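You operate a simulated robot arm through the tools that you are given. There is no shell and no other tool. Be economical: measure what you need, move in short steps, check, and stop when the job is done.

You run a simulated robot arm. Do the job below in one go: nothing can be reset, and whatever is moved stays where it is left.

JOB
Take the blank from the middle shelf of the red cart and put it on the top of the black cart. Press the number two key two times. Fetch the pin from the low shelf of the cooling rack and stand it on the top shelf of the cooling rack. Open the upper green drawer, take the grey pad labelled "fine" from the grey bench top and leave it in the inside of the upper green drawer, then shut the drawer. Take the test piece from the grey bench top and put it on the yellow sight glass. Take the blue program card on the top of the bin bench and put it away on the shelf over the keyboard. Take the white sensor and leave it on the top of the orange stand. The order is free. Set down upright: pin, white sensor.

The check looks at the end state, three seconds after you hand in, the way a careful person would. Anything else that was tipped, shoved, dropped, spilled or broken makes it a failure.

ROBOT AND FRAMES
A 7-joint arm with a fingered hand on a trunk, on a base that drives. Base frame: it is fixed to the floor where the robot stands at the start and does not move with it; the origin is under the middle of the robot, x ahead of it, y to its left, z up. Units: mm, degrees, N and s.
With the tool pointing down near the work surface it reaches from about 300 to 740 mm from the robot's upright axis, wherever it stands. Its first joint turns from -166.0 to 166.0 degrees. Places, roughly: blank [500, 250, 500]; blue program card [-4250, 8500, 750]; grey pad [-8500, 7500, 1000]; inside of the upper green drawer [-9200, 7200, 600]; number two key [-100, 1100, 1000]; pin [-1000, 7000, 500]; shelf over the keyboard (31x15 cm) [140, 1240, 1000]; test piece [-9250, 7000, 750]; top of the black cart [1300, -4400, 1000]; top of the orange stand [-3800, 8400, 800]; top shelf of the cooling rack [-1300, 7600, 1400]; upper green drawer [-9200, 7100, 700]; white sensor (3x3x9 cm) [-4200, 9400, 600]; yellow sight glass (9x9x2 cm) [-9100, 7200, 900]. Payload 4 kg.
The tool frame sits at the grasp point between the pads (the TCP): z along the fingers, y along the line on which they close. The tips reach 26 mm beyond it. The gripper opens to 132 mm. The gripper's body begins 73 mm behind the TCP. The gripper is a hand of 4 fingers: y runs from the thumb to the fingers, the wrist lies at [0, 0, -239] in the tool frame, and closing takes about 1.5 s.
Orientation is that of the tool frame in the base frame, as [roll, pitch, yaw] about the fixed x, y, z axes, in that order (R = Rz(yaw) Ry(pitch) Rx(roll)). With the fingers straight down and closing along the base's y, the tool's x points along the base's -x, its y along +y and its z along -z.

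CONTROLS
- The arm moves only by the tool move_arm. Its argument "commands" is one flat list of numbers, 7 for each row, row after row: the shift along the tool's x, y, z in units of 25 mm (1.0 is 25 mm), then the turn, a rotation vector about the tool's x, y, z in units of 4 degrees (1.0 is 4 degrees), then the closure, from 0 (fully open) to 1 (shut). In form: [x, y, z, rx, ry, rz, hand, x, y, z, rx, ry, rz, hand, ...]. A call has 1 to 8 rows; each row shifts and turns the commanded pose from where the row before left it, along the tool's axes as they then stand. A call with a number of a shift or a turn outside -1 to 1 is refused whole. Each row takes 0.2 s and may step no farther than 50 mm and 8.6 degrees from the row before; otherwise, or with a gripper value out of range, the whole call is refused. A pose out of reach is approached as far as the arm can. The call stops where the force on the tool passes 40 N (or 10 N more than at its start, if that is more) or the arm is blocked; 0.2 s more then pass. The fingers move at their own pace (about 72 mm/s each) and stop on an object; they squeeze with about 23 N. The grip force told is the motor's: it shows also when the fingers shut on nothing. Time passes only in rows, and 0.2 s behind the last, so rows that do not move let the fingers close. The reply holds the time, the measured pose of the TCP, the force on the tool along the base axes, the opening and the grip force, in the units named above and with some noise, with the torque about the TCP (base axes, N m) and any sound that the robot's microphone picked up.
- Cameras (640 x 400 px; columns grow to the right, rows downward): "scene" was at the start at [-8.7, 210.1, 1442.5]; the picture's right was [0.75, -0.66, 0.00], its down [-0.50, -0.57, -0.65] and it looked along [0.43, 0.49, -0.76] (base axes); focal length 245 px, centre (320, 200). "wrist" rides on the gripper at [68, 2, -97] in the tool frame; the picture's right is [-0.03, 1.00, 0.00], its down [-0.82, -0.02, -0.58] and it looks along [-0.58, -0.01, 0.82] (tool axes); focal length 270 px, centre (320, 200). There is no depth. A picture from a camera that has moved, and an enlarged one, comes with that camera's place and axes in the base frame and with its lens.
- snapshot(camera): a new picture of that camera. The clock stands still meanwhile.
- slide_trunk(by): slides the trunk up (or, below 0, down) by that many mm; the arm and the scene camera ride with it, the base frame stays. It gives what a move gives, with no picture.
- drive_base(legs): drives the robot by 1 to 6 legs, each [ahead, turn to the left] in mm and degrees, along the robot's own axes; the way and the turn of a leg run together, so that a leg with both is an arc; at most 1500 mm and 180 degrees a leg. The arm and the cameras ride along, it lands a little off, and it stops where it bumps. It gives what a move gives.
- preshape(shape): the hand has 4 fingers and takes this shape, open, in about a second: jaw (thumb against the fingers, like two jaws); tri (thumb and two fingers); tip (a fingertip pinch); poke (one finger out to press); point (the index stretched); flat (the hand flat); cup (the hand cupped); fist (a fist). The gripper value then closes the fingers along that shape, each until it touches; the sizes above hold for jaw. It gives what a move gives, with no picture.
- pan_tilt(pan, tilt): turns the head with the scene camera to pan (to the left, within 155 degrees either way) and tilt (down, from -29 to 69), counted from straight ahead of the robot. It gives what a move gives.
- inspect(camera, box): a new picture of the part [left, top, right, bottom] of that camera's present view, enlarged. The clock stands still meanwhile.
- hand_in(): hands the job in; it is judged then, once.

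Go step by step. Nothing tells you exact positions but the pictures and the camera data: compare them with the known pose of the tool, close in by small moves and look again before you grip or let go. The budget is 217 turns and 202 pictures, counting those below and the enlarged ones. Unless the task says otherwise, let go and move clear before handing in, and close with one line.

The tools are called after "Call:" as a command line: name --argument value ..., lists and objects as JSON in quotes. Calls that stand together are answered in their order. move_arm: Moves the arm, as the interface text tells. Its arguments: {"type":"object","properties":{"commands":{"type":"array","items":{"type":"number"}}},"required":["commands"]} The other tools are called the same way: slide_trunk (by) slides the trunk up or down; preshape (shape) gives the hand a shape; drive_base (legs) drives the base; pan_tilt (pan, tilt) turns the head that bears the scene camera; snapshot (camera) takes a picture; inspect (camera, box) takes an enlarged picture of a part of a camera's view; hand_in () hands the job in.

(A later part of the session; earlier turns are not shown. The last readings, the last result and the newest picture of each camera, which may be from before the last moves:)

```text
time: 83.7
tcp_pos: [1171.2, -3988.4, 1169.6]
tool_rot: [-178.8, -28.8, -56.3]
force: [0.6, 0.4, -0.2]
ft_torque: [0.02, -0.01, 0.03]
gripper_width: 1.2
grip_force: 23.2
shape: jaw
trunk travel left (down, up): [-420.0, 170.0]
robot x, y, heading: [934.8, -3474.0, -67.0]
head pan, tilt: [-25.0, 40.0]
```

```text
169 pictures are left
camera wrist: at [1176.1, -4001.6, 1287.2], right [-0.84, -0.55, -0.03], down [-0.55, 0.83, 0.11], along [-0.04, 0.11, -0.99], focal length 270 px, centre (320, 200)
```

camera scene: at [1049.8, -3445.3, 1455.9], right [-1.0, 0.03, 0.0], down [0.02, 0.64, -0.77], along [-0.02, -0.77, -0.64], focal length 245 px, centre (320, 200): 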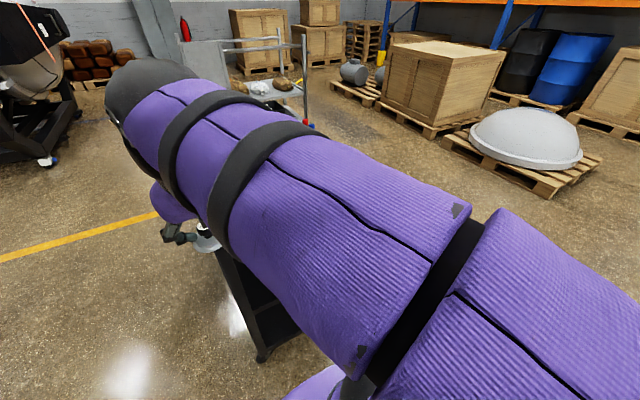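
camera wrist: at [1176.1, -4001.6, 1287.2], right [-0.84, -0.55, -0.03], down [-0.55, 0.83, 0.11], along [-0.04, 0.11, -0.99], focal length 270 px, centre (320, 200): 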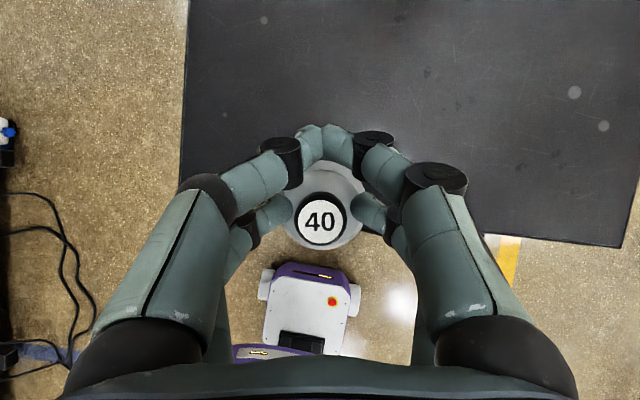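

Clear dark surface ahead. Moving in and lowering to above the surface.

Call:
move_arm --commands '[0.1, 0.65, 0.97, 0, 0, 0, 1, 0.1, 0.65, 0.97, 0, 0, 0, 1, 0.1, 0.65, 0.97, 0, 0, 0, 1, 0.1, 0.65, 0.97, 0, 0, 0, 1, 0.1, 0.65, 0.97, 0, 0, 0, 1, 0.1, 0.65, 0.97, 0, 0, 0, 1]'

Call:
snapshot --camera "wrist"

Call:
snapshot --camera "scene"

```text
time: 85.1
tcp_pos: [1140.7, -4109.5, 1047.8]
tool_rot: [-178.7, -28.8, -56.2]
force: [0.2, 0.8, -1.0]
ft_torque: [-0.03, 0.01, -0.04]
gripper_width: 1.2
grip_force: 22.9
shape: jaw
trunk travel left (down, up): [-420.0, 170.0]
robot x, y, heading: [934.7, -3473.5, -67.2]
head pan, tilt: [-25.0, 40.0]
```

```text
168 pictures are left
camera wrist: at [1144.9, -4123.7, 1165.6], right [-0.84, -0.55, -0.03], down [-0.54, 0.83, 0.11], along [-0.03, 0.11, -0.99], focal length 270 px, centre (320, 200)
```

wrist: 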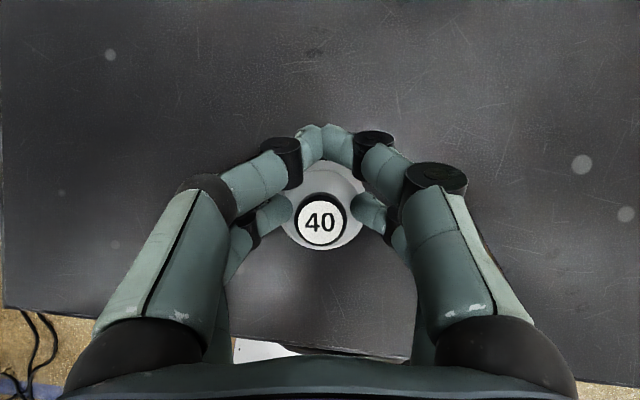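

```text
167 pictures are left
camera scene: at [1049.8, -3445.5, 1455.8], right [-1.0, 0.03, 0.0], down [0.02, 0.64, -0.77], along [-0.03, -0.77, -0.64], focal length 245 px, centre (320, 200)
```

scene: 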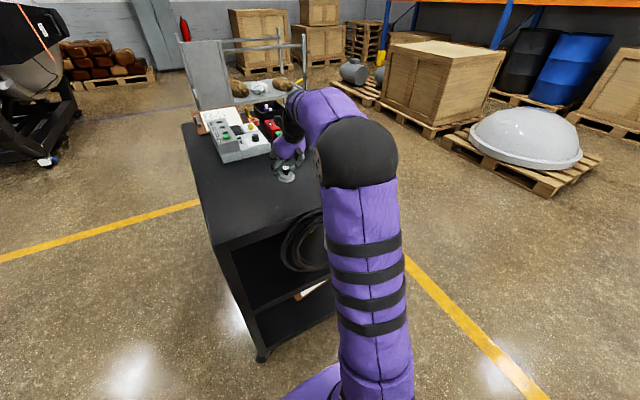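

The blank hovers over free surface. Lowering gently until contact.

Call:
move_arm --commands '[-0.19, 0, 0.35, 0, 0, 0, 1, -0.19, 0, 0.35, 0, 0, 0, 1, -0.19, 0, 0.35, 0, 0, 0, 1]'

Call:
move_arm --commands '[-0.06, 0, 0.105, 0, 0, 0, 1, -0.06, 0, 0.105, 0, 0, 0, 1, -0.06, 0, 0.105, 0, 0, 0, 1, -0.06, 0, 0.105, 0, 0, 0, 1, -0.06, 0, 0.105, 0, 0, 0, 1]'

Call:
inspect --camera "scene" --box '[230, 130, 330, 200]'

```text
time: 85.9
tcp_pos: [1141.0, -4109.5, 1016.9]
tool_rot: [-178.7, -29.0, -56.4]
force: [0.2, 0.2, -1.0]
ft_torque: [-0.04, 0.0, -0.01]
gripper_width: 1.2
grip_force: 23.1
shape: jaw
trunk travel left (down, up): [-420.0, 170.0]
robot x, y, heading: [933.8, -3472.2, -66.9]
head pan, tilt: [-25.0, 40.0]
```

```text
time: 87.1
tcp_pos: [1142.5, -4109.0, 1001.6]
tool_rot: [-178.6, -28.8, -56.2]
force: [-0.1, 0.1, -0.5]
ft_torque: [-0.02, -0.02, 0.0]
gripper_width: 1.1
grip_force: 22.8
shape: jaw
trunk travel left (down, up): [-420.0, 170.0]
robot x, y, heading: [934.4, -3471.5, -67.2]
head pan, tilt: [-25.0, 40.0]
```

```text
5.71 times, centred on (280, 165) of scene
camera zoom: at [1049.7, -3445.5, 1455.8], right [-1.0, 0.03, 0.0], down [0.02, 0.64, -0.77], along [-0.03, -0.77, -0.64], focal length 1401 px, centre (549, 400)
```

zoom: 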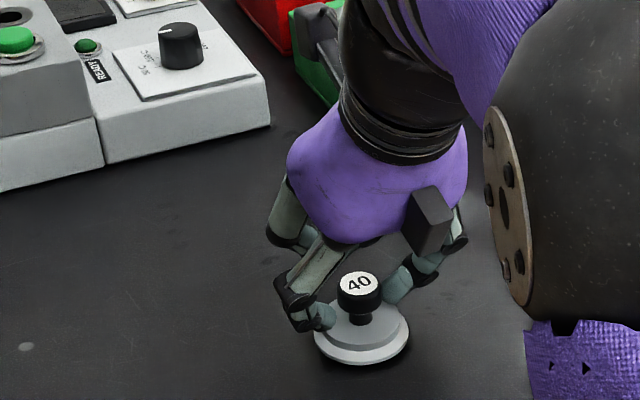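

Call:
move_arm --commands '[-0.06, 0, 0.105, 0, 0, 0, 1, -0.06, 0, 0.105, 0, 0, 0, 1, -0.06, 0, 0.105, 0, 0, 0, 1, -0.06, 0, 0.105, 0, 0, 0, 1]'

Call:
inspect --camera "scene" --box '[230, 130, 330, 200]'

```text
time: 88.1
tcp_pos: [1140.9, -4108.6, 994.4]
tool_rot: [-178.9, -29.4, -56.2]
force: [1.6, -2.7, 19.3]
ft_torque: [-0.07, 0.15, 0.0]
gripper_width: 1.3
grip_force: 23.1
shape: jaw
trunk travel left (down, up): [-420.0, 170.0]
robot x, y, heading: [934.8, -3476.3, -67.1]
head pan, tilt: [-25.0, 40.0]
```

```text
5.71 times, centred on (280, 165) of scene
camera zoom: at [1049.3, -3444.2, 1456.2], right [-1.0, 0.03, 0.0], down [0.02, 0.64, -0.77], along [-0.03, -0.77, -0.64], focal length 1401 px, centre (549, 400)
```

zoom: 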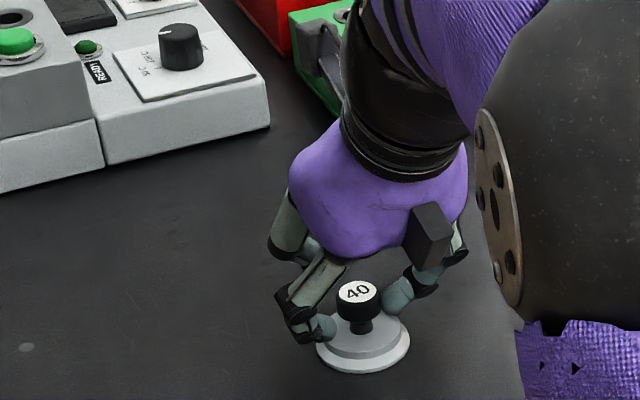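

It's on the surface. Easing up slightly, opening and retreating.

Call:
move_arm --commands '[0.04, 0, -0.07, 0, 0, 0, 1, 0, 0, 0, 0, 0, 0, 0.7, 0, 0, 0, 0, 0, 0, 0.5, 0, 0, 0, 0, 0, 0, 0.4, 0, 0, -0.5, 0, 0, 0, 0.4, 0, 0, -1, 0, 0, 0, 0.4, 0, 0, -1, 0, 0, 0, 0.4, 0, 0, -1, 0, 0, 0, 0.4]'

Call:
snapshot --camera "wrist"

Call:
inspect --camera "scene" --box '[230, 130, 330, 200]'

```text
time: 89.9
tcp_pos: [1116.7, -4074.4, 1069.6]
tool_rot: [-178.7, -28.8, -56.3]
force: [0.8, 0.0, -0.8]
ft_torque: [0.02, 0.01, -0.02]
gripper_width: 78.4
grip_force: 0.1
shape: jaw
trunk travel left (down, up): [-420.0, 170.0]
robot x, y, heading: [938.5, -3471.6, -66.8]
head pan, tilt: [-25.0, 40.0]
```

```text
164 pictures are left
camera wrist: at [1121.0, -4088.1, 1188.6], right [-0.84, -0.55, -0.03], down [-0.55, 0.83, 0.11], along [-0.03, 0.11, -0.99], focal length 270 px, centre (320, 200)
```

wrist: 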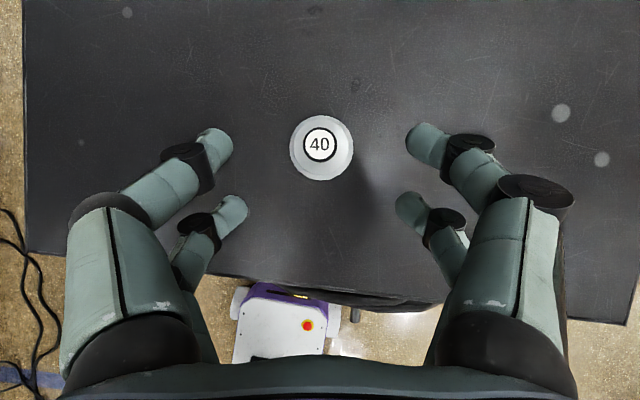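

```text
5.71 times, centred on (280, 165) of scene
camera zoom: at [1049.7, -3445.4, 1455.8], right [-1.0, 0.03, 0.0], down [0.02, 0.64, -0.77], along [-0.03, -0.77, -0.64], focal length 1401 px, centre (549, 400)
```

zoom: 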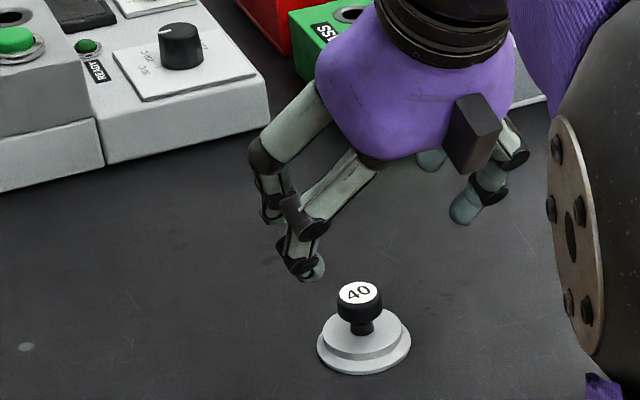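

The blank stands on the black cart. Raising, backing off, and turning toward the keyboard console.

Call:
slide_trunk --by 150

Call:
drive_base --legs '[[-700, 0], [0, 160], [0, 15]]'

Call:
pan_tilt --pan 0 --tilt 15

Call:
snapshot --camera "scene"

```text
time: 91.6
tcp_pos: [1117.1, -4074.9, 1219.1]
tool_rot: [-178.7, -28.9, -56.2]
force: [-0.5, 1.0, 0.0]
ft_torque: [-0.01, -0.02, -0.01]
gripper_width: 78.5
grip_force: 0.2
shape: jaw
trunk travel left (down, up): [-570.0, 20.0]
robot x, y, heading: [937.3, -3473.8, -66.9]
head pan, tilt: [-25.0, 40.0]
```

```text
time: 103.8
tcp_pos: [520.3, -2215.6, 1219.4]
tool_rot: [-178.7, -28.8, 119.6]
force: [-0.2, 0.4, -0.5]
ft_torque: [-0.02, 0.03, 0.01]
gripper_width: 78.8
grip_force: 0.1
shape: jaw
trunk travel left (down, up): [-570.0, 20.0]
robot x, y, heading: [658.9, -2826.7, 109.0]
head pan, tilt: [-25.0, 40.0]
```

```text
time: 104.7
tcp_pos: [520.8, -2215.2, 1219.8]
tool_rot: [-178.7, -28.8, 119.7]
force: [-0.2, -0.1, -0.2]
ft_torque: [0.0, 0.02, 0.01]
gripper_width: 78.7
grip_force: 0.1
shape: jaw
trunk travel left (down, up): [-570.0, 20.0]
robot x, y, heading: [660.0, -2829.9, 109.3]
head pan, tilt: [0.0, 15.0]
```

```text
162 pictures are left
camera scene: at [504.8, -2846.8, 1645.3], right [0.95, 0.33, 0.0], down [0.08, -0.25, -0.97], along [-0.31, 0.91, -0.26], focal length 245 px, centre (320, 200)
```

scene: 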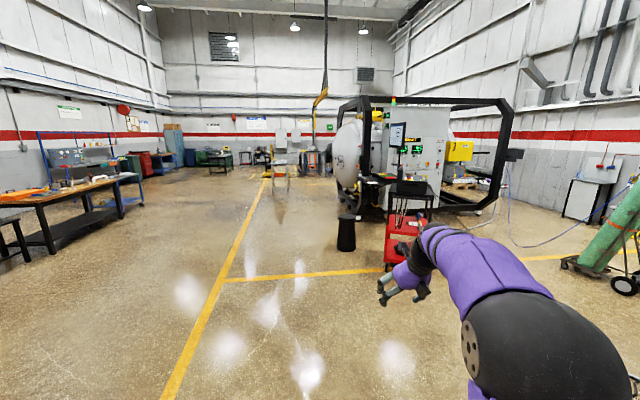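

The aisle to the left of the tank is free. I'll head to about [−1800, 2500] and look for the cooling rack.

Call:
drive_base --legs '[[0, 5.5], [1500, 0], [1500, 0], [1500, 0], [1300, 0], [0, -20]]'

Call:
pan_tilt --pan 0 --tilt 15

Call:
snapshot --camera "scene"

```text
time: 134.1
tcp_pos: [-1750.4, 3092.2, 1220.9]
tool_rot: [-178.6, -28.8, 104.5]
force: [0.9, 0.2, 0.0]
ft_torque: [0.0, -0.02, -0.04]
gripper_width: 78.6
grip_force: 0.0
shape: jaw
trunk travel left (down, up): [-570.0, 20.0]
robot x, y, heading: [-1774.4, 2462.4, 93.6]
head pan, tilt: [0.0, 15.0]
```

```text
time: 134.7
tcp_pos: [-1749.4, 3090.4, 1220.0]
tool_rot: [-178.7, -28.9, 104.5]
force: [-0.3, 0.7, 0.1]
ft_torque: [0.03, 0.04, -0.01]
gripper_width: 78.4
grip_force: 0.1
shape: jaw
trunk travel left (down, up): [-570.0, 20.0]
robot x, y, heading: [-1776.1, 2465.2, 93.9]
head pan, tilt: [0.0, 15.0]
```

```text
161 pictures are left
camera scene: at [-1928.9, 2486.2, 1645.4], right [1.0, 0.07, 0.0], down [0.02, -0.26, -0.97], along [-0.06, 0.96, -0.26], focal length 245 px, centre (320, 200)
```

scene: 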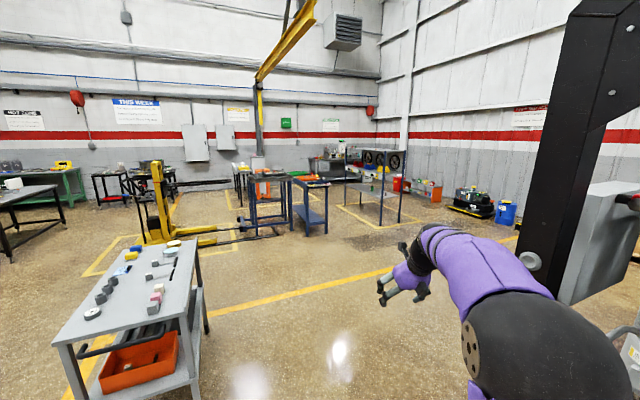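

The cooling rack is the blue frame with fans near column 375. Enlarging the view.

Call:
inspect --camera "scene" --box '[220, 130, 440, 260]'

```text
2.91 times, centred on (330, 195) of scene
camera zoom: at [-1928.9, 2486.2, 1645.4], right [1.0, 0.07, 0.0], down [0.02, -0.26, -0.97], along [-0.06, 0.96, -0.26], focal length 713 px, centre (291, 214)
```

zoom: 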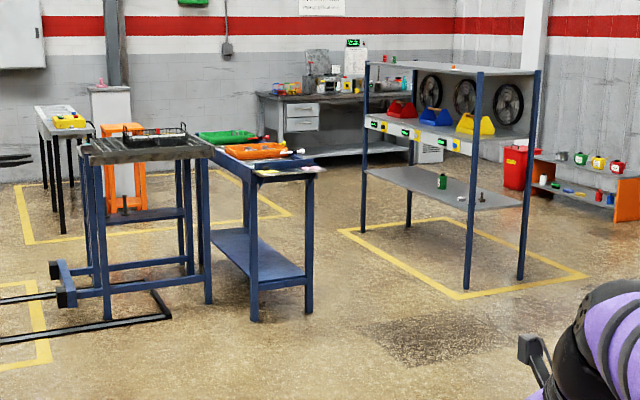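

The pin is on the low shelf near the rack's south end, about [−950, 7150]. I'll drive to about [−1080, 5200] and look closer.

Call:
drive_base --legs '[[0, -18], [1500, 0], [1200, 0], [0, 20]]'

Call:
pan_tilt --pan 0 --tilt 25

Call:
snapshot --camera "scene"

```text
time: 150.1
tcp_pos: [-1076.5, 5710.7, 1219.1]
tool_rot: [-178.8, -28.7, 105.6]
force: [0.2, 0.3, 0.4]
ft_torque: [0.01, 0.01, -0.01]
gripper_width: 79.1
grip_force: 0.0
shape: jaw
trunk travel left (down, up): [-570.0, 20.0]
robot x, y, heading: [-1091.8, 5085.1, 95.3]
head pan, tilt: [0.0, 15.0]
```

```text
time: 150.8
tcp_pos: [-1077.7, 5711.4, 1221.0]
tool_rot: [-178.7, -28.7, 105.7]
force: [-0.2, -0.5, -0.1]
ft_torque: [0.02, 0.02, -0.02]
gripper_width: 78.6
grip_force: 0.0
shape: jaw
trunk travel left (down, up): [-570.0, 20.0]
robot x, y, heading: [-1089.5, 5082.3, 95.0]
head pan, tilt: [0.0, 25.0]
```

```text
159 pictures are left
camera scene: at [-1244.5, 5101.7, 1629.2], right [1.0, 0.09, 0.0], down [0.04, -0.42, -0.91], along [-0.08, 0.9, -0.42], focal length 245 px, centre (320, 200)
```

scene: 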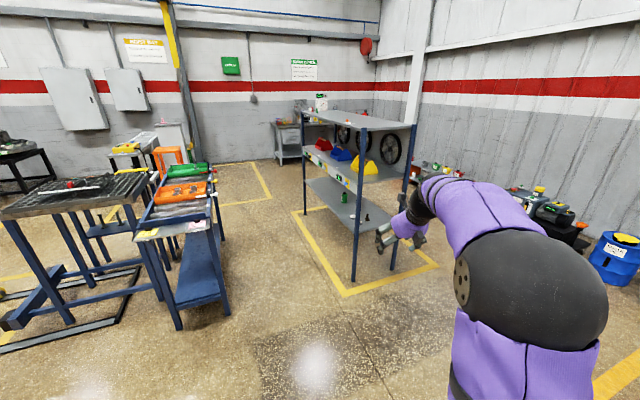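

Call:
inspect --camera "scene" --box '[280, 90, 440, 300]'

Call:
inspect --camera "scene" --box '[300, 170, 400, 240]'

```text
1.90 times, centred on (360, 195) of scene
camera zoom: at [-1244.5, 5101.7, 1629.2], right [1.0, 0.09, 0.0], down [0.04, -0.42, -0.91], along [-0.08, 0.9, -0.42], focal length 467 px, centre (244, 210)
```

zoom: 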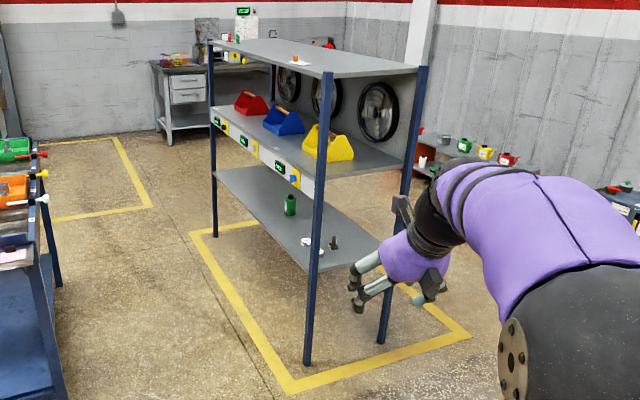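

```text
5.71 times, centred on (350, 205) of scene
camera zoom: at [-1244.5, 5101.7, 1629.2], right [1.0, 0.09, 0.0], down [0.04, -0.42, -0.91], along [-0.08, 0.9, -0.42], focal length 1401 px, centre (149, 171)
```

zoom: 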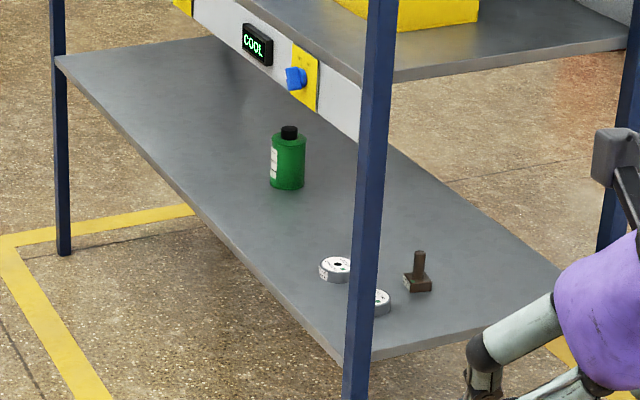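

The pin is a small block with an upright shaft, about 120 mm in from the rack's south end. I'll drive to face that end squarely (heading ≈116°) from about 1 m away.

Call:
drive_base --legs '[[0, -34], [1170, 0], [0, 55]]'

Call:
pan_tilt --pan 10 --tilt 35

Call:
snapshot --camera "scene"

Call:
snapshot --camera "wrist"

```text
time: 161.3
tcp_pos: [-734.3, 6706.8, 1219.9]
tool_rot: [-178.8, -28.8, 126.6]
force: [-0.4, 0.4, -0.5]
ft_torque: [-0.02, 0.0, -0.02]
gripper_width: 78.9
grip_force: 0.0
shape: jaw
trunk travel left (down, up): [-570.0, 20.0]
robot x, y, heading: [-526.0, 6115.5, 116.2]
head pan, tilt: [0.0, 25.0]
```

```text
time: 162.0
tcp_pos: [-736.2, 6706.6, 1219.5]
tool_rot: [-178.7, -28.9, 126.6]
force: [-0.4, -0.4, 0.2]
ft_torque: [0.0, -0.02, 0.0]
gripper_width: 79.0
grip_force: 0.0
shape: jaw
trunk travel left (down, up): [-570.0, 20.0]
robot x, y, heading: [-521.7, 6116.0, 116.1]
head pan, tilt: [10.0, 35.0]
```

```text
156 pictures are left
camera scene: at [-685.1, 6064.4, 1613.4], right [0.81, 0.59, 0.0], down [0.34, -0.46, -0.82], along [-0.48, 0.66, -0.57], focal length 245 px, centre (320, 200)
```

scene: 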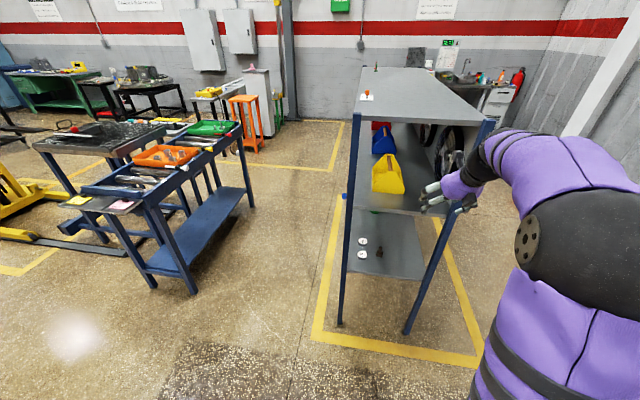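

```text
155 pictures are left
camera wrist: at [-739.9, 6718.6, 1338.4], right [0.81, 0.59, -0.03], down [0.59, -0.8, 0.11], along [0.04, -0.11, -0.99], focal length 270 px, centre (320, 200)
```

wrist: 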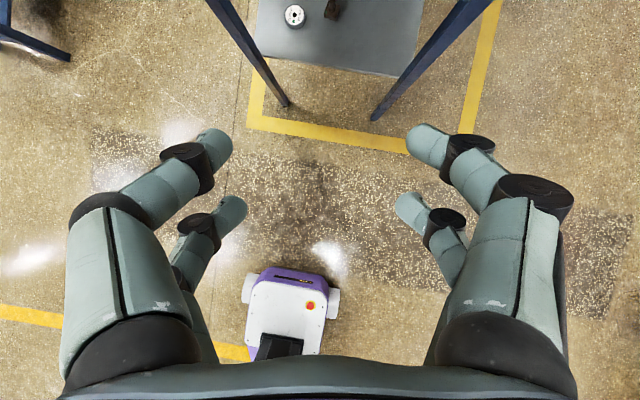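

The pin is dead ahead at about [−992, 7086, 540] and the middle shelf is at z≈920. I'll tilt to about 41° and lower the trunk.

Call:
move_arm --commands '[0, 0, 0, 0, 1, 0, 0.4, 0, 0, 0, 0, 1, 0, 0.4, 0, 0, 0, 0, 1, 0, 0.4]'

Call:
slide_trunk --by -560

Call:
snapshot --camera "wrist"

```text
time: 162.8
tcp_pos: [-735.5, 6705.2, 1221.0]
tool_rot: [-178.5, -41.0, 126.2]
force: [-0.6, 0.4, 0.8]
ft_torque: [-0.03, 0.02, 0.02]
gripper_width: 78.9
grip_force: 0.0
shape: jaw
trunk travel left (down, up): [-570.0, 20.0]
robot x, y, heading: [-519.1, 6116.3, 116.1]
head pan, tilt: [10.0, 35.0]
```

```text
refused: -560 is not a number from -400 to 400
```

```text
154 pictures are left
camera wrist: at [-724.7, 6698.8, 1339.1], right [0.81, 0.59, -0.04], down [0.58, -0.81, -0.1], along [-0.09, 0.06, -0.99], focal length 270 px, centre (320, 200)
```

wrist: 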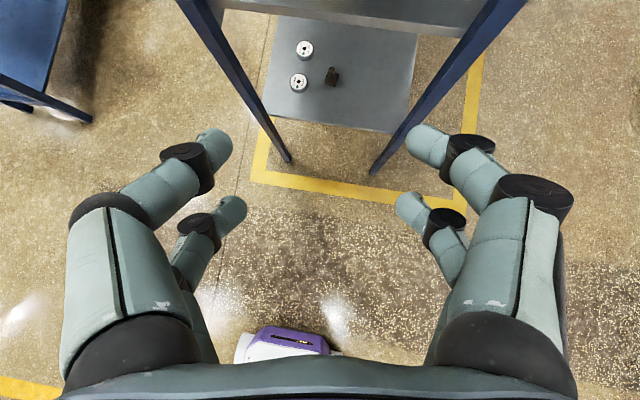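

Call:
slide_trunk --by -400

Call:
slide_trunk --by -150

Call:
drive_base --legs '[[350, 0]]'

Call:
snapshot --camera "wrist"

Call:
snapshot --camera "scene"

```text
time: 166.6
tcp_pos: [-734.9, 6704.9, 820.5]
tool_rot: [-178.4, -40.7, 126.2]
force: [1.1, 0.3, 0.2]
ft_torque: [-0.03, 0.02, -0.01]
gripper_width: 78.7
grip_force: 0.0
shape: jaw
trunk travel left (down, up): [-170.0, 420.0]
robot x, y, heading: [-523.8, 6117.4, 116.3]
head pan, tilt: [10.0, 35.0]
```

```text
time: 168.4
tcp_pos: [-734.1, 6706.3, 669.5]
tool_rot: [-178.5, -40.9, 126.3]
force: [0.0, -0.3, 0.4]
ft_torque: [-0.01, -0.01, -0.04]
gripper_width: 78.6
grip_force: 0.1
shape: jaw
trunk travel left (down, up): [-20.0, 570.0]
robot x, y, heading: [-521.5, 6113.0, 115.7]
head pan, tilt: [10.0, 35.0]
```

```text
time: 170.2
tcp_pos: [-842.8, 6915.4, 668.8]
tool_rot: [-177.9, -40.3, 126.2]
force: [1.3, -7.7, 0.1]
ft_torque: [-0.04, 0.01, -0.19]
gripper_width: 76.2
grip_force: 0.1
shape: jaw
trunk travel left (down, up): [-20.0, 570.0]
robot x, y, heading: [-628.6, 6328.1, 116.1]
head pan, tilt: [10.0, 35.0]
stopped in leg 1: the force on the tool passed its limit at 68 N (the readings are from after the stop); the commanded pose is now the measured one
```

```text
153 pictures are left
camera wrist: at [-831.9, 6909.4, 787.2], right [0.8, 0.59, -0.04], down [0.59, -0.8, -0.09], along [-0.09, 0.04, -1.0], focal length 270 px, centre (320, 200)
```

wrist: 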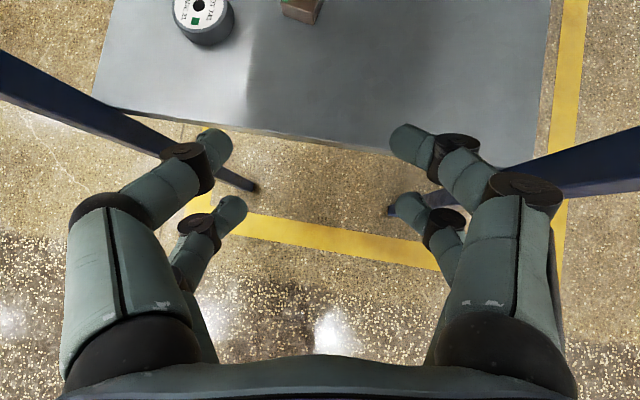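

```text
152 pictures are left
camera scene: at [-789.6, 6276.4, 1063.5], right [0.81, 0.59, 0.0], down [0.34, -0.46, -0.82], along [-0.48, 0.66, -0.57], focal length 245 px, centre (320, 200)
```

scene: 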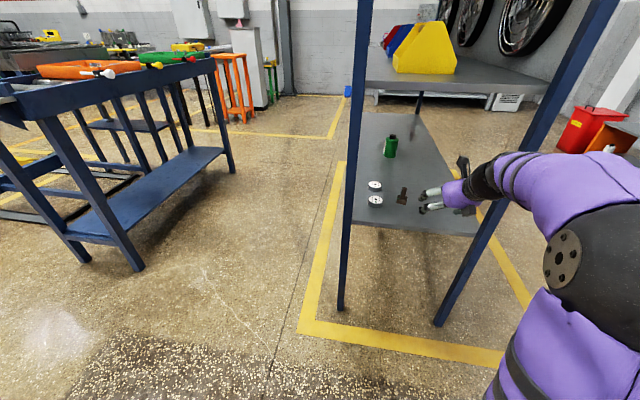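

The drive stopped on a contact. I'll look closely at what the right finger touches before doing anything.

Call:
inspect --camera "scene" --box '[340, 130, 540, 260]'

Call:
inspect --camera "wrist" --box '[340, 80, 640, 260]'

```text
3.08 times, centred on (440, 195) of scene
camera zoom: at [-789.6, 6276.4, 1063.5], right [0.81, 0.59, 0.0], down [0.34, -0.46, -0.82], along [-0.48, 0.66, -0.57], focal length 754 px, centre (-49, 215)
```

zoom: 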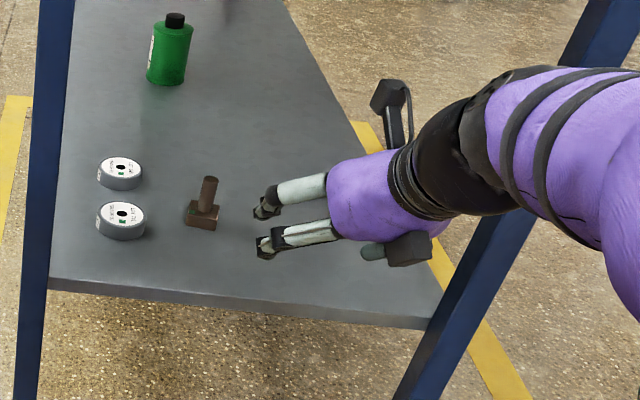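

```text
2.13 times, centred on (490, 170) of wrist
camera zoom: at [-831.9, 6909.4, 787.2], right [0.8, 0.59, -0.04], down [0.59, -0.8, -0.09], along [-0.09, 0.04, -1.0], focal length 577 px, centre (-43, 264)
```

zoom: 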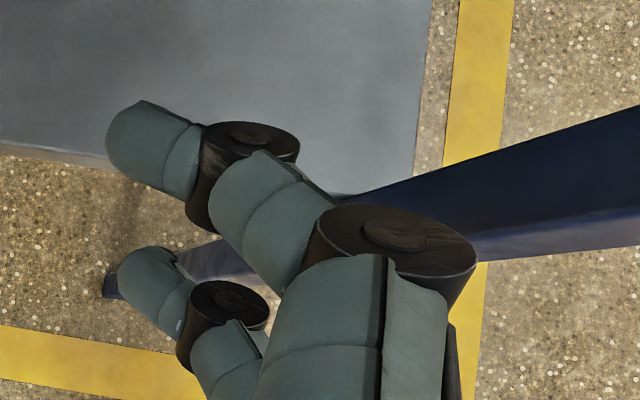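

No visible cause; the residual force is on the right-front finger. I'll back off 80 mm and check that nothing has shifted.

Call:
drive_base --legs '[[-80, 0]]'

Call:
snapshot --camera "wrist"

Call:
pan_tilt --pan -15 --tilt 30

Call:
snapshot --camera "scene"

```text
time: 171.2
tcp_pos: [-806.0, 6843.9, 668.9]
tool_rot: [-178.1, -40.5, 126.2]
force: [-0.2, 0.0, 0.2]
ft_torque: [0.03, -0.02, 0.01]
gripper_width: 78.7
grip_force: 0.1
shape: jaw
trunk travel left (down, up): [-20.0, 570.0]
robot x, y, heading: [-592.8, 6259.1, 116.2]
head pan, tilt: [10.0, 35.0]
```

```text
149 pictures are left
camera wrist: at [-795.7, 6838.3, 787.1], right [0.8, 0.59, -0.04], down [0.59, -0.8, -0.09], along [-0.09, 0.05, -1.0], focal length 270 px, centre (320, 200)
```

wrist: 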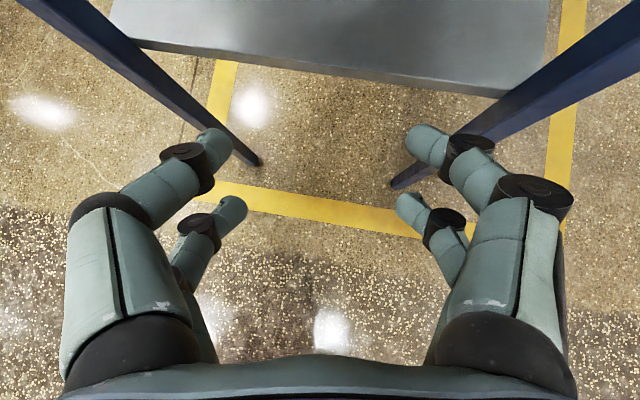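

```text
time: 172.1
tcp_pos: [-806.6, 6844.7, 667.7]
tool_rot: [-178.1, -40.4, 126.2]
force: [0.2, -0.1, -0.2]
ft_torque: [-0.02, 0.02, 0.0]
gripper_width: 78.8
grip_force: 0.0
shape: jaw
trunk travel left (down, up): [-20.0, 570.0]
robot x, y, heading: [-587.8, 6258.9, 116.4]
head pan, tilt: [-15.0, 30.0]
```

```text
148 pictures are left
camera scene: at [-719.9, 6222.8, 1071.2], right [0.98, 0.2, 0.0], down [0.1, -0.49, -0.87], along [-0.17, 0.85, -0.5], focal length 245 px, centre (320, 200)
```

scene: 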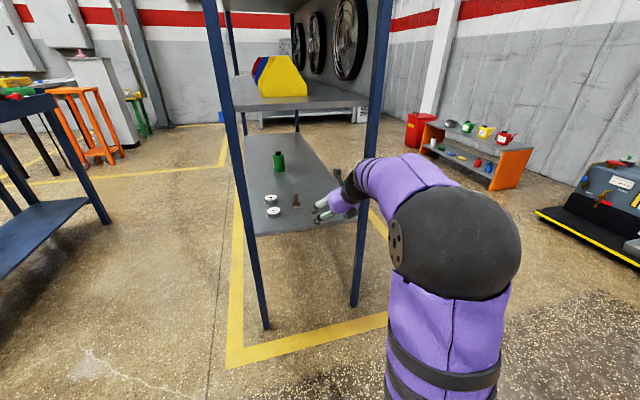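

Nothing has shifted. I'll probe slowly with the arm, further left and lower, to learn whether something there really blocks.

Call:
move_arm --commands '[0.21, -0.05, 0.57, 0, 0, 0, 0.4, 0.21, -0.05, 0.57, 0, 0, 0, 0.4, 0.21, -0.05, 0.57, 0, 0, 0, 0.4, 0.21, -0.05, 0.57, 0, 0, 0, 0.4, 0.21, -0.05, 0.57, 0, 0, 0, 0.4, 0.21, -0.05, 0.57, 0, 0, 0, 0.4, 0.21, -0.05, 0.57, 0, 0, 0, 0.4, 0.21, -0.05, 0.57, 0, 0, 0, 0.4]'

Call:
snapshot --camera "wrist"

```text
time: 173.7
tcp_pos: [-859.3, 6907.6, 616.9]
tool_rot: [-177.8, -39.8, 125.4]
force: [13.4, -19.8, 4.4]
ft_torque: [0.15, -0.12, -0.96]
gripper_width: 76.8
grip_force: 0.0
shape: jaw
trunk travel left (down, up): [-20.0, 570.0]
robot x, y, heading: [-589.9, 6259.2, 116.2]
head pan, tilt: [-15.0, 30.0]
stopped in row 8: the force on the tool passed its limit at 52 N (the readings are from after the stop); the commanded pose is now the measured one
```

```text
147 pictures are left
camera wrist: at [-849.8, 6903.0, 735.7], right [0.81, 0.58, -0.05], down [0.58, -0.81, -0.08], along [-0.08, 0.04, -1.0], focal length 270 px, centre (320, 200)
```

wrist: 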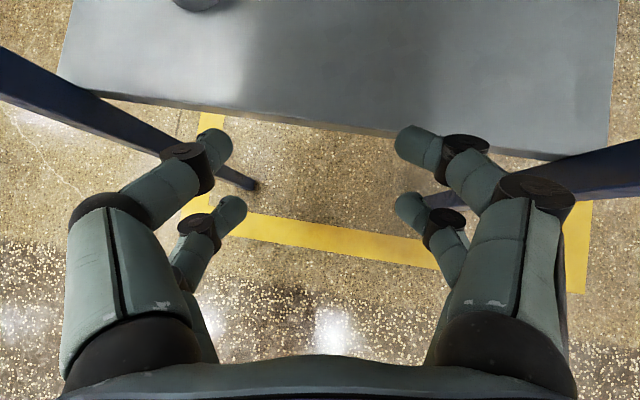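

The rack end has a clear guard at the post plane, so the pin must be reached from the long front side. I'll back away and fold the arm in.

Call:
drive_base --legs '[[-450, 0]]'

Call:
move_arm --commands '[-0.77, 0, -0.64, 0, -1, 0, 0.4, -0.81, 0, -0.59, 0, -1, 0, 0.4, -0.85, 0, -0.53, 0, -1, 0, 0.4, -0.88, 0, -0.47, 0, -1, 0, 0.4, -0.91, 0, -0.41, 0, -1, 0, 0.4, -0.94, 0, -0.34, 0, -1, 0, 0.4, -0.96, 0, -0.28, 0, -1, 0, 0.4, -0.98, 0, -0.21, 0, -1, 0, 0.4]'

Call:
move_arm --commands '[-0.99, 0, -0.14, 0, 0, 0, 0.4, -0.99, 0, -0.14, 0, 0, 0, 0.4, -0.99, 0, -0.14, 0, 0, 0, 0.4, -0.99, 0, -0.14, 0, 0, 0, 0.4, -0.99, 0, -0.14, 0, 0, 0, 0.4]'

Call:
slide_trunk --by 300

Call:
pan_tilt --pan 30 --tilt 30

Call:
snapshot --camera "scene"

```text
time: 176.4
tcp_pos: [-664.0, 6506.0, 616.0]
tool_rot: [-177.9, -40.0, 125.8]
force: [-0.5, -1.2, -0.4]
ft_torque: [-0.01, -0.04, 0.04]
gripper_width: 78.8
grip_force: 0.2
shape: jaw
trunk travel left (down, up): [-20.0, 570.0]
robot x, y, heading: [-393.2, 5854.6, 116.5]
head pan, tilt: [-15.0, 30.0]
```

```text
time: 178.2
tcp_pos: [-543.0, 6344.9, 617.5]
tool_rot: [-178.3, -7.9, 126.9]
force: [-0.2, 0.8, 0.3]
ft_torque: [-0.01, -0.01, 0.0]
gripper_width: 78.7
grip_force: 0.1
shape: jaw
trunk travel left (down, up): [-20.0, 570.0]
robot x, y, heading: [-392.0, 5849.6, 116.2]
head pan, tilt: [-15.0, 30.0]
```

```text
time: 179.4
tcp_pos: [-468.1, 6246.1, 617.2]
tool_rot: [-178.3, -8.0, 126.9]
force: [0.1, 0.3, -0.5]
ft_torque: [-0.05, 0.0, 0.02]
gripper_width: 78.8
grip_force: 0.1
shape: jaw
trunk travel left (down, up): [-20.0, 570.0]
robot x, y, heading: [-392.6, 5854.5, 116.3]
head pan, tilt: [-15.0, 30.0]
```

```text
time: 182.4
tcp_pos: [-469.4, 6245.9, 917.4]
tool_rot: [-178.4, -8.0, 126.9]
force: [-0.3, -0.3, -0.4]
ft_torque: [0.0, 0.03, 0.03]
gripper_width: 78.7
grip_force: 0.0
shape: jaw
trunk travel left (down, up): [-320.0, 270.0]
robot x, y, heading: [-390.2, 5852.7, 116.5]
head pan, tilt: [-15.0, 30.0]
```

```text
time: 183.5
tcp_pos: [-469.3, 6247.8, 915.4]
tool_rot: [-178.4, -8.1, 126.9]
force: [0.9, 0.0, -1.1]
ft_torque: [-0.01, 0.03, -0.01]
gripper_width: 78.7
grip_force: 0.1
shape: jaw
trunk travel left (down, up): [-320.0, 270.0]
robot x, y, heading: [-391.7, 5849.4, 116.4]
head pan, tilt: [30.0, 30.0]
```

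```text
146 pictures are left
camera scene: at [-577.8, 5780.9, 1371.2], right [0.55, 0.83, 0.0], down [0.42, -0.28, -0.87], along [-0.72, 0.48, -0.5], focal length 245 px, centre (320, 200)
```

scene: 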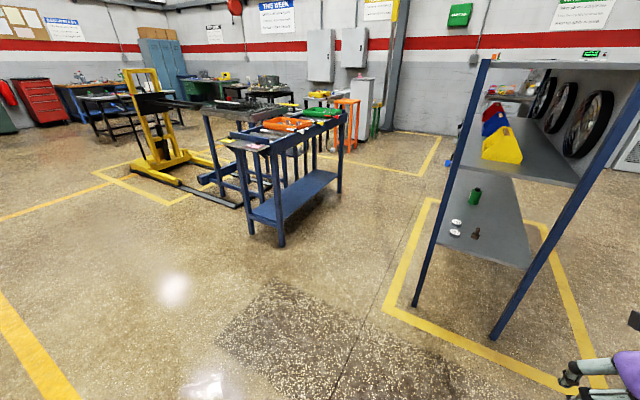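

A gap of about 1.1 m lies between the blue cart and the rack front. Driving there with the arm folded.

Call:
drive_base --legs '[[0, 47], [1050, 0], [0, -54], [400, 0]]'

Call:
pan_tilt --pan 20 --tilt 35

Call:
snapshot --camera "scene"

```text
time: 196.1
tcp_pos: [-1554.8, 6925.9, 915.9]
tool_rot: [-178.4, -8.1, 120.0]
force: [0.1, 0.3, -0.1]
ft_torque: [0.02, -0.02, 0.01]
gripper_width: 78.4
grip_force: 0.1
shape: jaw
trunk travel left (down, up): [-320.0, 270.0]
robot x, y, heading: [-1526.6, 6524.8, 109.6]
head pan, tilt: [30.0, 30.0]
```

```text
time: 196.8
tcp_pos: [-1555.3, 6926.7, 917.2]
tool_rot: [-178.3, -8.0, 119.9]
force: [0.5, -0.3, 0.4]
ft_torque: [-0.02, -0.01, 0.01]
gripper_width: 78.7
grip_force: 0.1
shape: jaw
trunk travel left (down, up): [-320.0, 270.0]
robot x, y, heading: [-1525.2, 6526.9, 109.7]
head pan, tilt: [20.0, 35.0]
```

```text
145 pictures are left
camera scene: at [-1706.8, 6486.2, 1363.4], right [0.77, 0.64, 0.0], down [0.36, -0.44, -0.82], along [-0.52, 0.63, -0.57], focal length 245 px, centre (320, 200)
```

scene: 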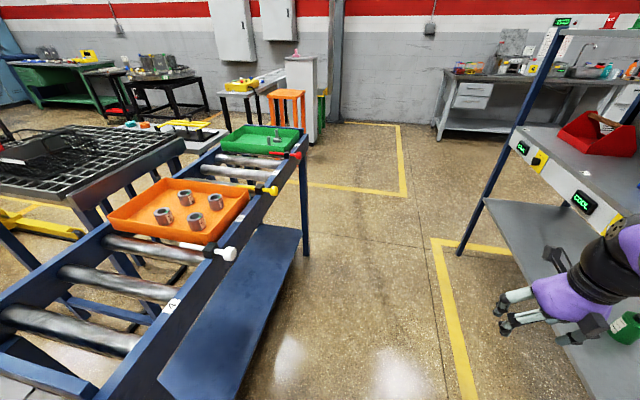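

Call:
drive_base --legs '[[265, 0], [0, -83]]'

Call:
pan_tilt --pan 10 --tilt 40

Call:
snapshot --camera "scene"

Call:
snapshot --camera "wrist"

```text
time: 202.6
tcp_pos: [-1221.0, 6850.3, 916.8]
tool_rot: [-178.4, -8.1, 36.8]
force: [0.3, 0.3, -0.5]
ft_torque: [-0.01, 0.03, 0.01]
gripper_width: 79.0
grip_force: 0.0
shape: jaw
trunk travel left (down, up): [-320.0, 270.0]
robot x, y, heading: [-1610.6, 6771.6, 26.1]
head pan, tilt: [20.0, 35.0]
```

```text
time: 203.3
tcp_pos: [-1221.4, 6849.7, 916.8]
tool_rot: [-178.4, -8.1, 36.7]
force: [-0.6, -0.9, -0.2]
ft_torque: [0.01, 0.0, -0.02]
gripper_width: 78.9
grip_force: 0.0
shape: jaw
trunk travel left (down, up): [-320.0, 270.0]
robot x, y, heading: [-1614.3, 6774.2, 26.2]
head pan, tilt: [10.0, 40.0]
```

```text
144 pictures are left
camera scene: at [-1666.9, 6934.9, 1355.9], right [0.59, -0.81, 0.0], down [-0.52, -0.38, -0.77], along [0.62, 0.45, -0.64], focal length 245 px, centre (320, 200)
```

scene: 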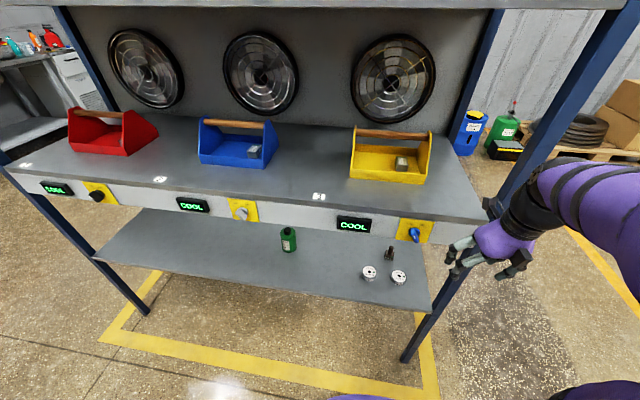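

```text
143 pictures are left
camera wrist: at [-1175.0, 6879.0, 1022.4], right [0.58, -0.81, -0.03], down [-0.71, -0.53, 0.46], along [-0.39, -0.24, -0.89], focal length 270 px, centre (320, 200)
```

wrist: 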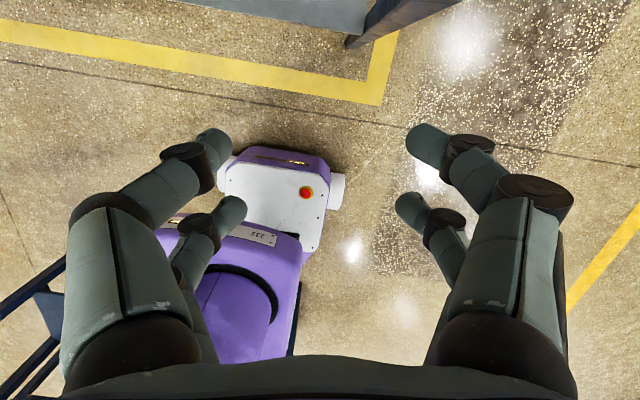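

The pin stands behind two tape rolls at about [−993, 7067], with the fascia bottom at z≈825. I'll lower, shift north away from the post, then enter with a flat tilt under the fascia.

Call:
inspect --camera "scene" --box '[340, 230, 440, 300]'

Call:
slide_trunk --by -270

Call:
move_arm --commands '[0.18, -0.94, 0, 0, 0, 1, 0.6, 0.12, -0.95, 0, 0, 0, 1, 0.6, 0.05, -0.95, 0, 0, 0, 1, 0.6, 0, -0.95, 0, 0, 0, 1, 0.6]'

Call:
snapshot --camera "wrist"

```text
5.71 times, centred on (390, 265) of scene
camera zoom: at [-1666.9, 6934.9, 1355.9], right [0.59, -0.81, 0.0], down [-0.52, -0.38, -0.77], along [0.62, 0.45, -0.64], focal length 1401 px, centre (-80, -171)
```

zoom: 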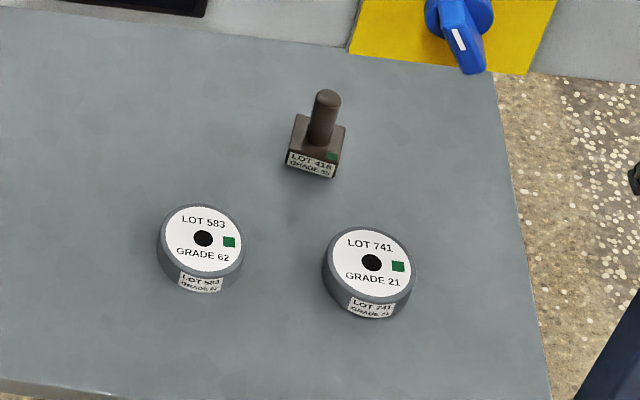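

```text
time: 206.1
tcp_pos: [-1222.8, 6851.2, 646.8]
tool_rot: [-178.5, -8.0, 36.8]
force: [-0.8, 0.3, 0.0]
ft_torque: [0.01, -0.01, -0.03]
gripper_width: 78.8
grip_force: 0.0
shape: jaw
trunk travel left (down, up): [-50.0, 540.0]
robot x, y, heading: [-1614.0, 6775.2, 26.3]
head pan, tilt: [10.0, 40.0]
```

```text
time: 207.1
tcp_pos: [-1264.9, 6935.0, 651.7]
tool_rot: [-176.2, -7.2, 20.6]
force: [-0.1, -0.2, 0.3]
ft_torque: [-0.02, -0.01, 0.01]
gripper_width: 53.3
grip_force: 0.1
shape: jaw
trunk travel left (down, up): [-50.0, 540.0]
robot x, y, heading: [-1613.5, 6778.5, 26.2]
head pan, tilt: [10.0, 40.0]
```

```text
141 pictures are left
camera wrist: at [-1208.6, 6947.5, 756.5], right [0.33, -0.94, -0.07], down [-0.82, -0.33, 0.47], along [-0.46, -0.1, -0.88], focal length 270 px, centre (320, 200)
```

wrist: 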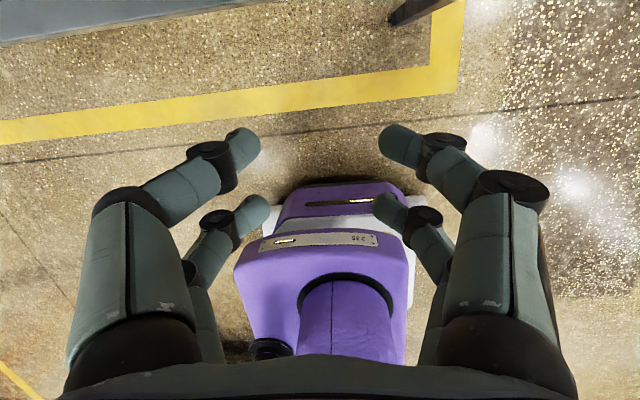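

The pin is a 36 mm block with an 18 mm shaft. Now tilting while advancing under the fascia.

Call:
move_arm --commands '[0.67, -0.09, 0.08, -0.95, 1, 0, 0.6, 0.66, -0.09, 0.13, 0, 1, 0, 0.6, 0.65, -0.09, 0.17, 0, 1, 0, 0.6, 0.64, -0.09, 0.22, 0, 1, 0, 0.6, 0.62, -0.09, 0.26, 0, 1, 0, 0.6, 0.6, -0.09, 0.31, 0, 1, 0, 0.6]'

Call:
snapshot --camera "wrist"

Call:
snapshot --camera "scene"

```text
time: 208.5
tcp_pos: [-1173.0, 6984.4, 652.2]
tool_rot: [-179.8, -31.3, 20.4]
force: [0.2, 1.1, 0.1]
ft_torque: [0.01, 0.01, -0.01]
gripper_width: 53.1
grip_force: 0.1
shape: jaw
trunk travel left (down, up): [-50.0, 540.0]
robot x, y, heading: [-1613.5, 6770.8, 26.3]
head pan, tilt: [10.0, 40.0]
```

```text
140 pictures are left
camera wrist: at [-1164.5, 6985.4, 771.0], right [0.33, -0.94, -0.01], down [-0.94, -0.33, 0.07], along [-0.07, -0.01, -1.0], focal length 270 px, centre (320, 200)
```

wrist: 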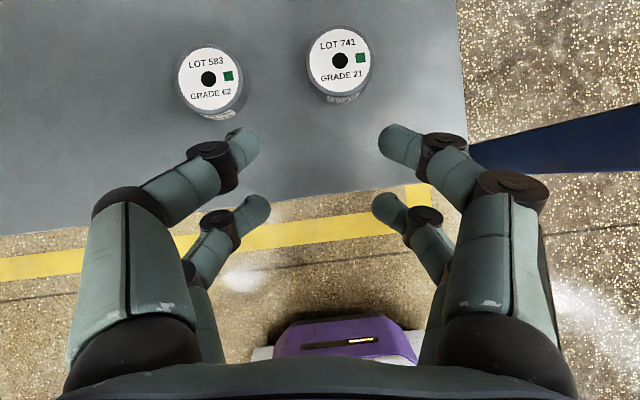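

```text
139 pictures are left
camera scene: at [-1666.9, 6934.8, 1085.9], right [0.59, -0.81, 0.0], down [-0.52, -0.38, -0.77], along [0.62, 0.45, -0.64], focal length 245 px, centre (320, 200)
```

scene: 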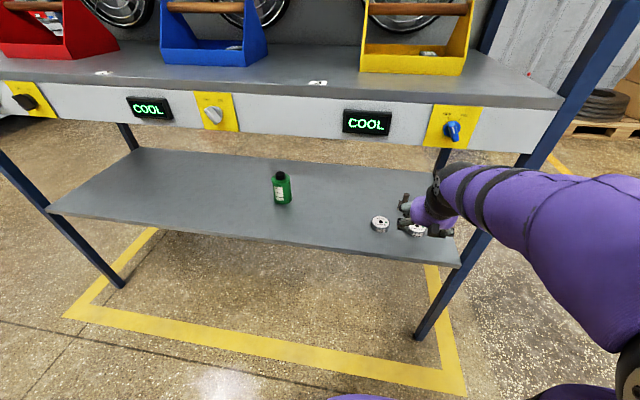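

Call:
move_arm --commands '[0.57, -0.09, 0.34, 0, 1, 0, 0.6, 0.54, -0.09, 0.38, 0, 1, 0, 0.6, 0.51, -0.09, 0.42, 0, 1, 0, 0.6, 0.48, -0.09, 0.45, 0, 1, 0, 0.6, 0.45, -0.09, 0.48, 0, 1, 0, 0.6, 0.42, -0.09, 0.51, 0, 1, 0, 0.6]'

Call:
snapshot --camera "wrist"

Call:
snapshot --camera "scene"

```text
time: 209.9
tcp_pos: [-1100.6, 7025.9, 631.8]
tool_rot: [-176.6, -48.2, 18.6]
force: [0.4, -0.2, 0.1]
ft_torque: [-0.03, 0.01, 0.01]
gripper_width: 53.0
grip_force: 0.1
shape: jaw
out of reach, approached as far as the arm can: row 5, 6
trunk travel left (down, up): [-50.0, 540.0]
robot x, y, heading: [-1613.9, 6778.3, 26.0]
head pan, tilt: [10.0, 40.0]
```

```text
138 pictures are left
camera wrist: at [-1124.1, 7010.4, 746.9], right [0.35, -0.94, -0.06], down [-0.92, -0.33, -0.22], along [0.19, 0.13, -0.97], focal length 270 px, centre (320, 200)
```

wrist: 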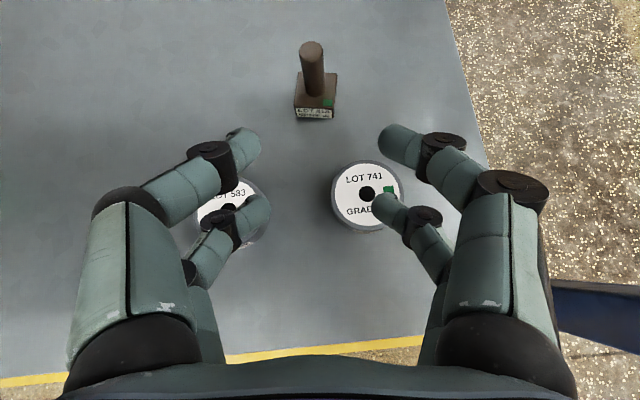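

```text
137 pictures are left
camera scene: at [-1667.2, 6935.1, 1085.8], right [0.59, -0.81, 0.0], down [-0.52, -0.38, -0.77], along [0.62, 0.45, -0.64], focal length 245 px, centre (320, 200)
```

scene: 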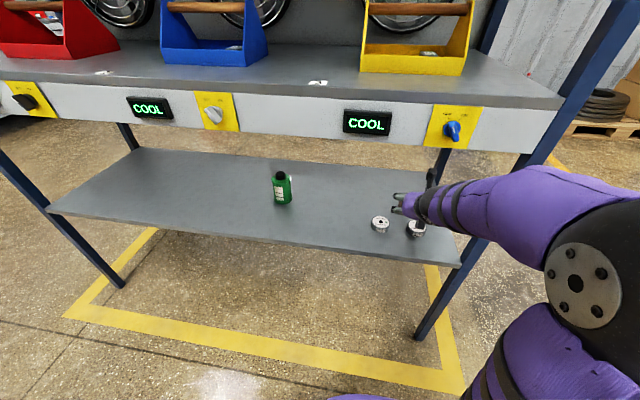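

Tilt is limited here because the arm is bunched up; advancing should free it. Moving forward a little with the same commanded tilt.

Call:
move_arm --commands '[0.24, -0.02, 0.76, 0, 0, 0, 0.6, 0.24, -0.02, 0.76, 0, 0, 0, 0.6]'

Call:
snapshot --camera "wrist"

```text
time: 210.5
tcp_pos: [-1052.1, 7043.2, 640.7]
tool_rot: [180.0, -55.3, 20.3]
force: [-0.7, 0.7, -0.7]
ft_torque: [0.01, 0.05, -0.01]
gripper_width: 52.8
grip_force: 0.1
shape: jaw
out of reach, approached as far as the arm can: row 1
trunk travel left (down, up): [-50.0, 540.0]
robot x, y, heading: [-1617.4, 6777.9, 26.0]
head pan, tilt: [10.0, 40.0]
```

```text
136 pictures are left
camera wrist: at [-1088.9, 7026.1, 753.2], right [0.34, -0.94, -0.02], down [-0.89, -0.31, -0.34], along [0.32, 0.13, -0.94], focal length 270 px, centre (320, 200)
```

wrist: 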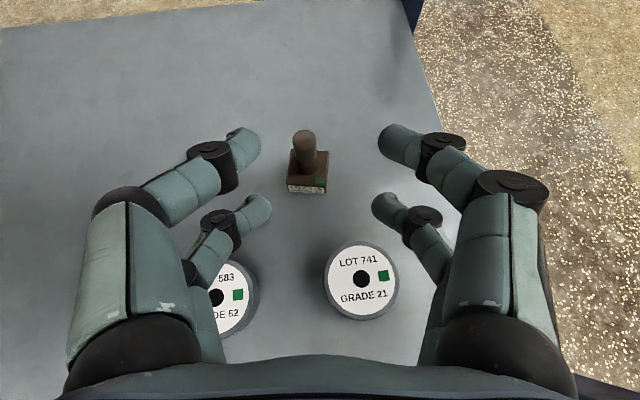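

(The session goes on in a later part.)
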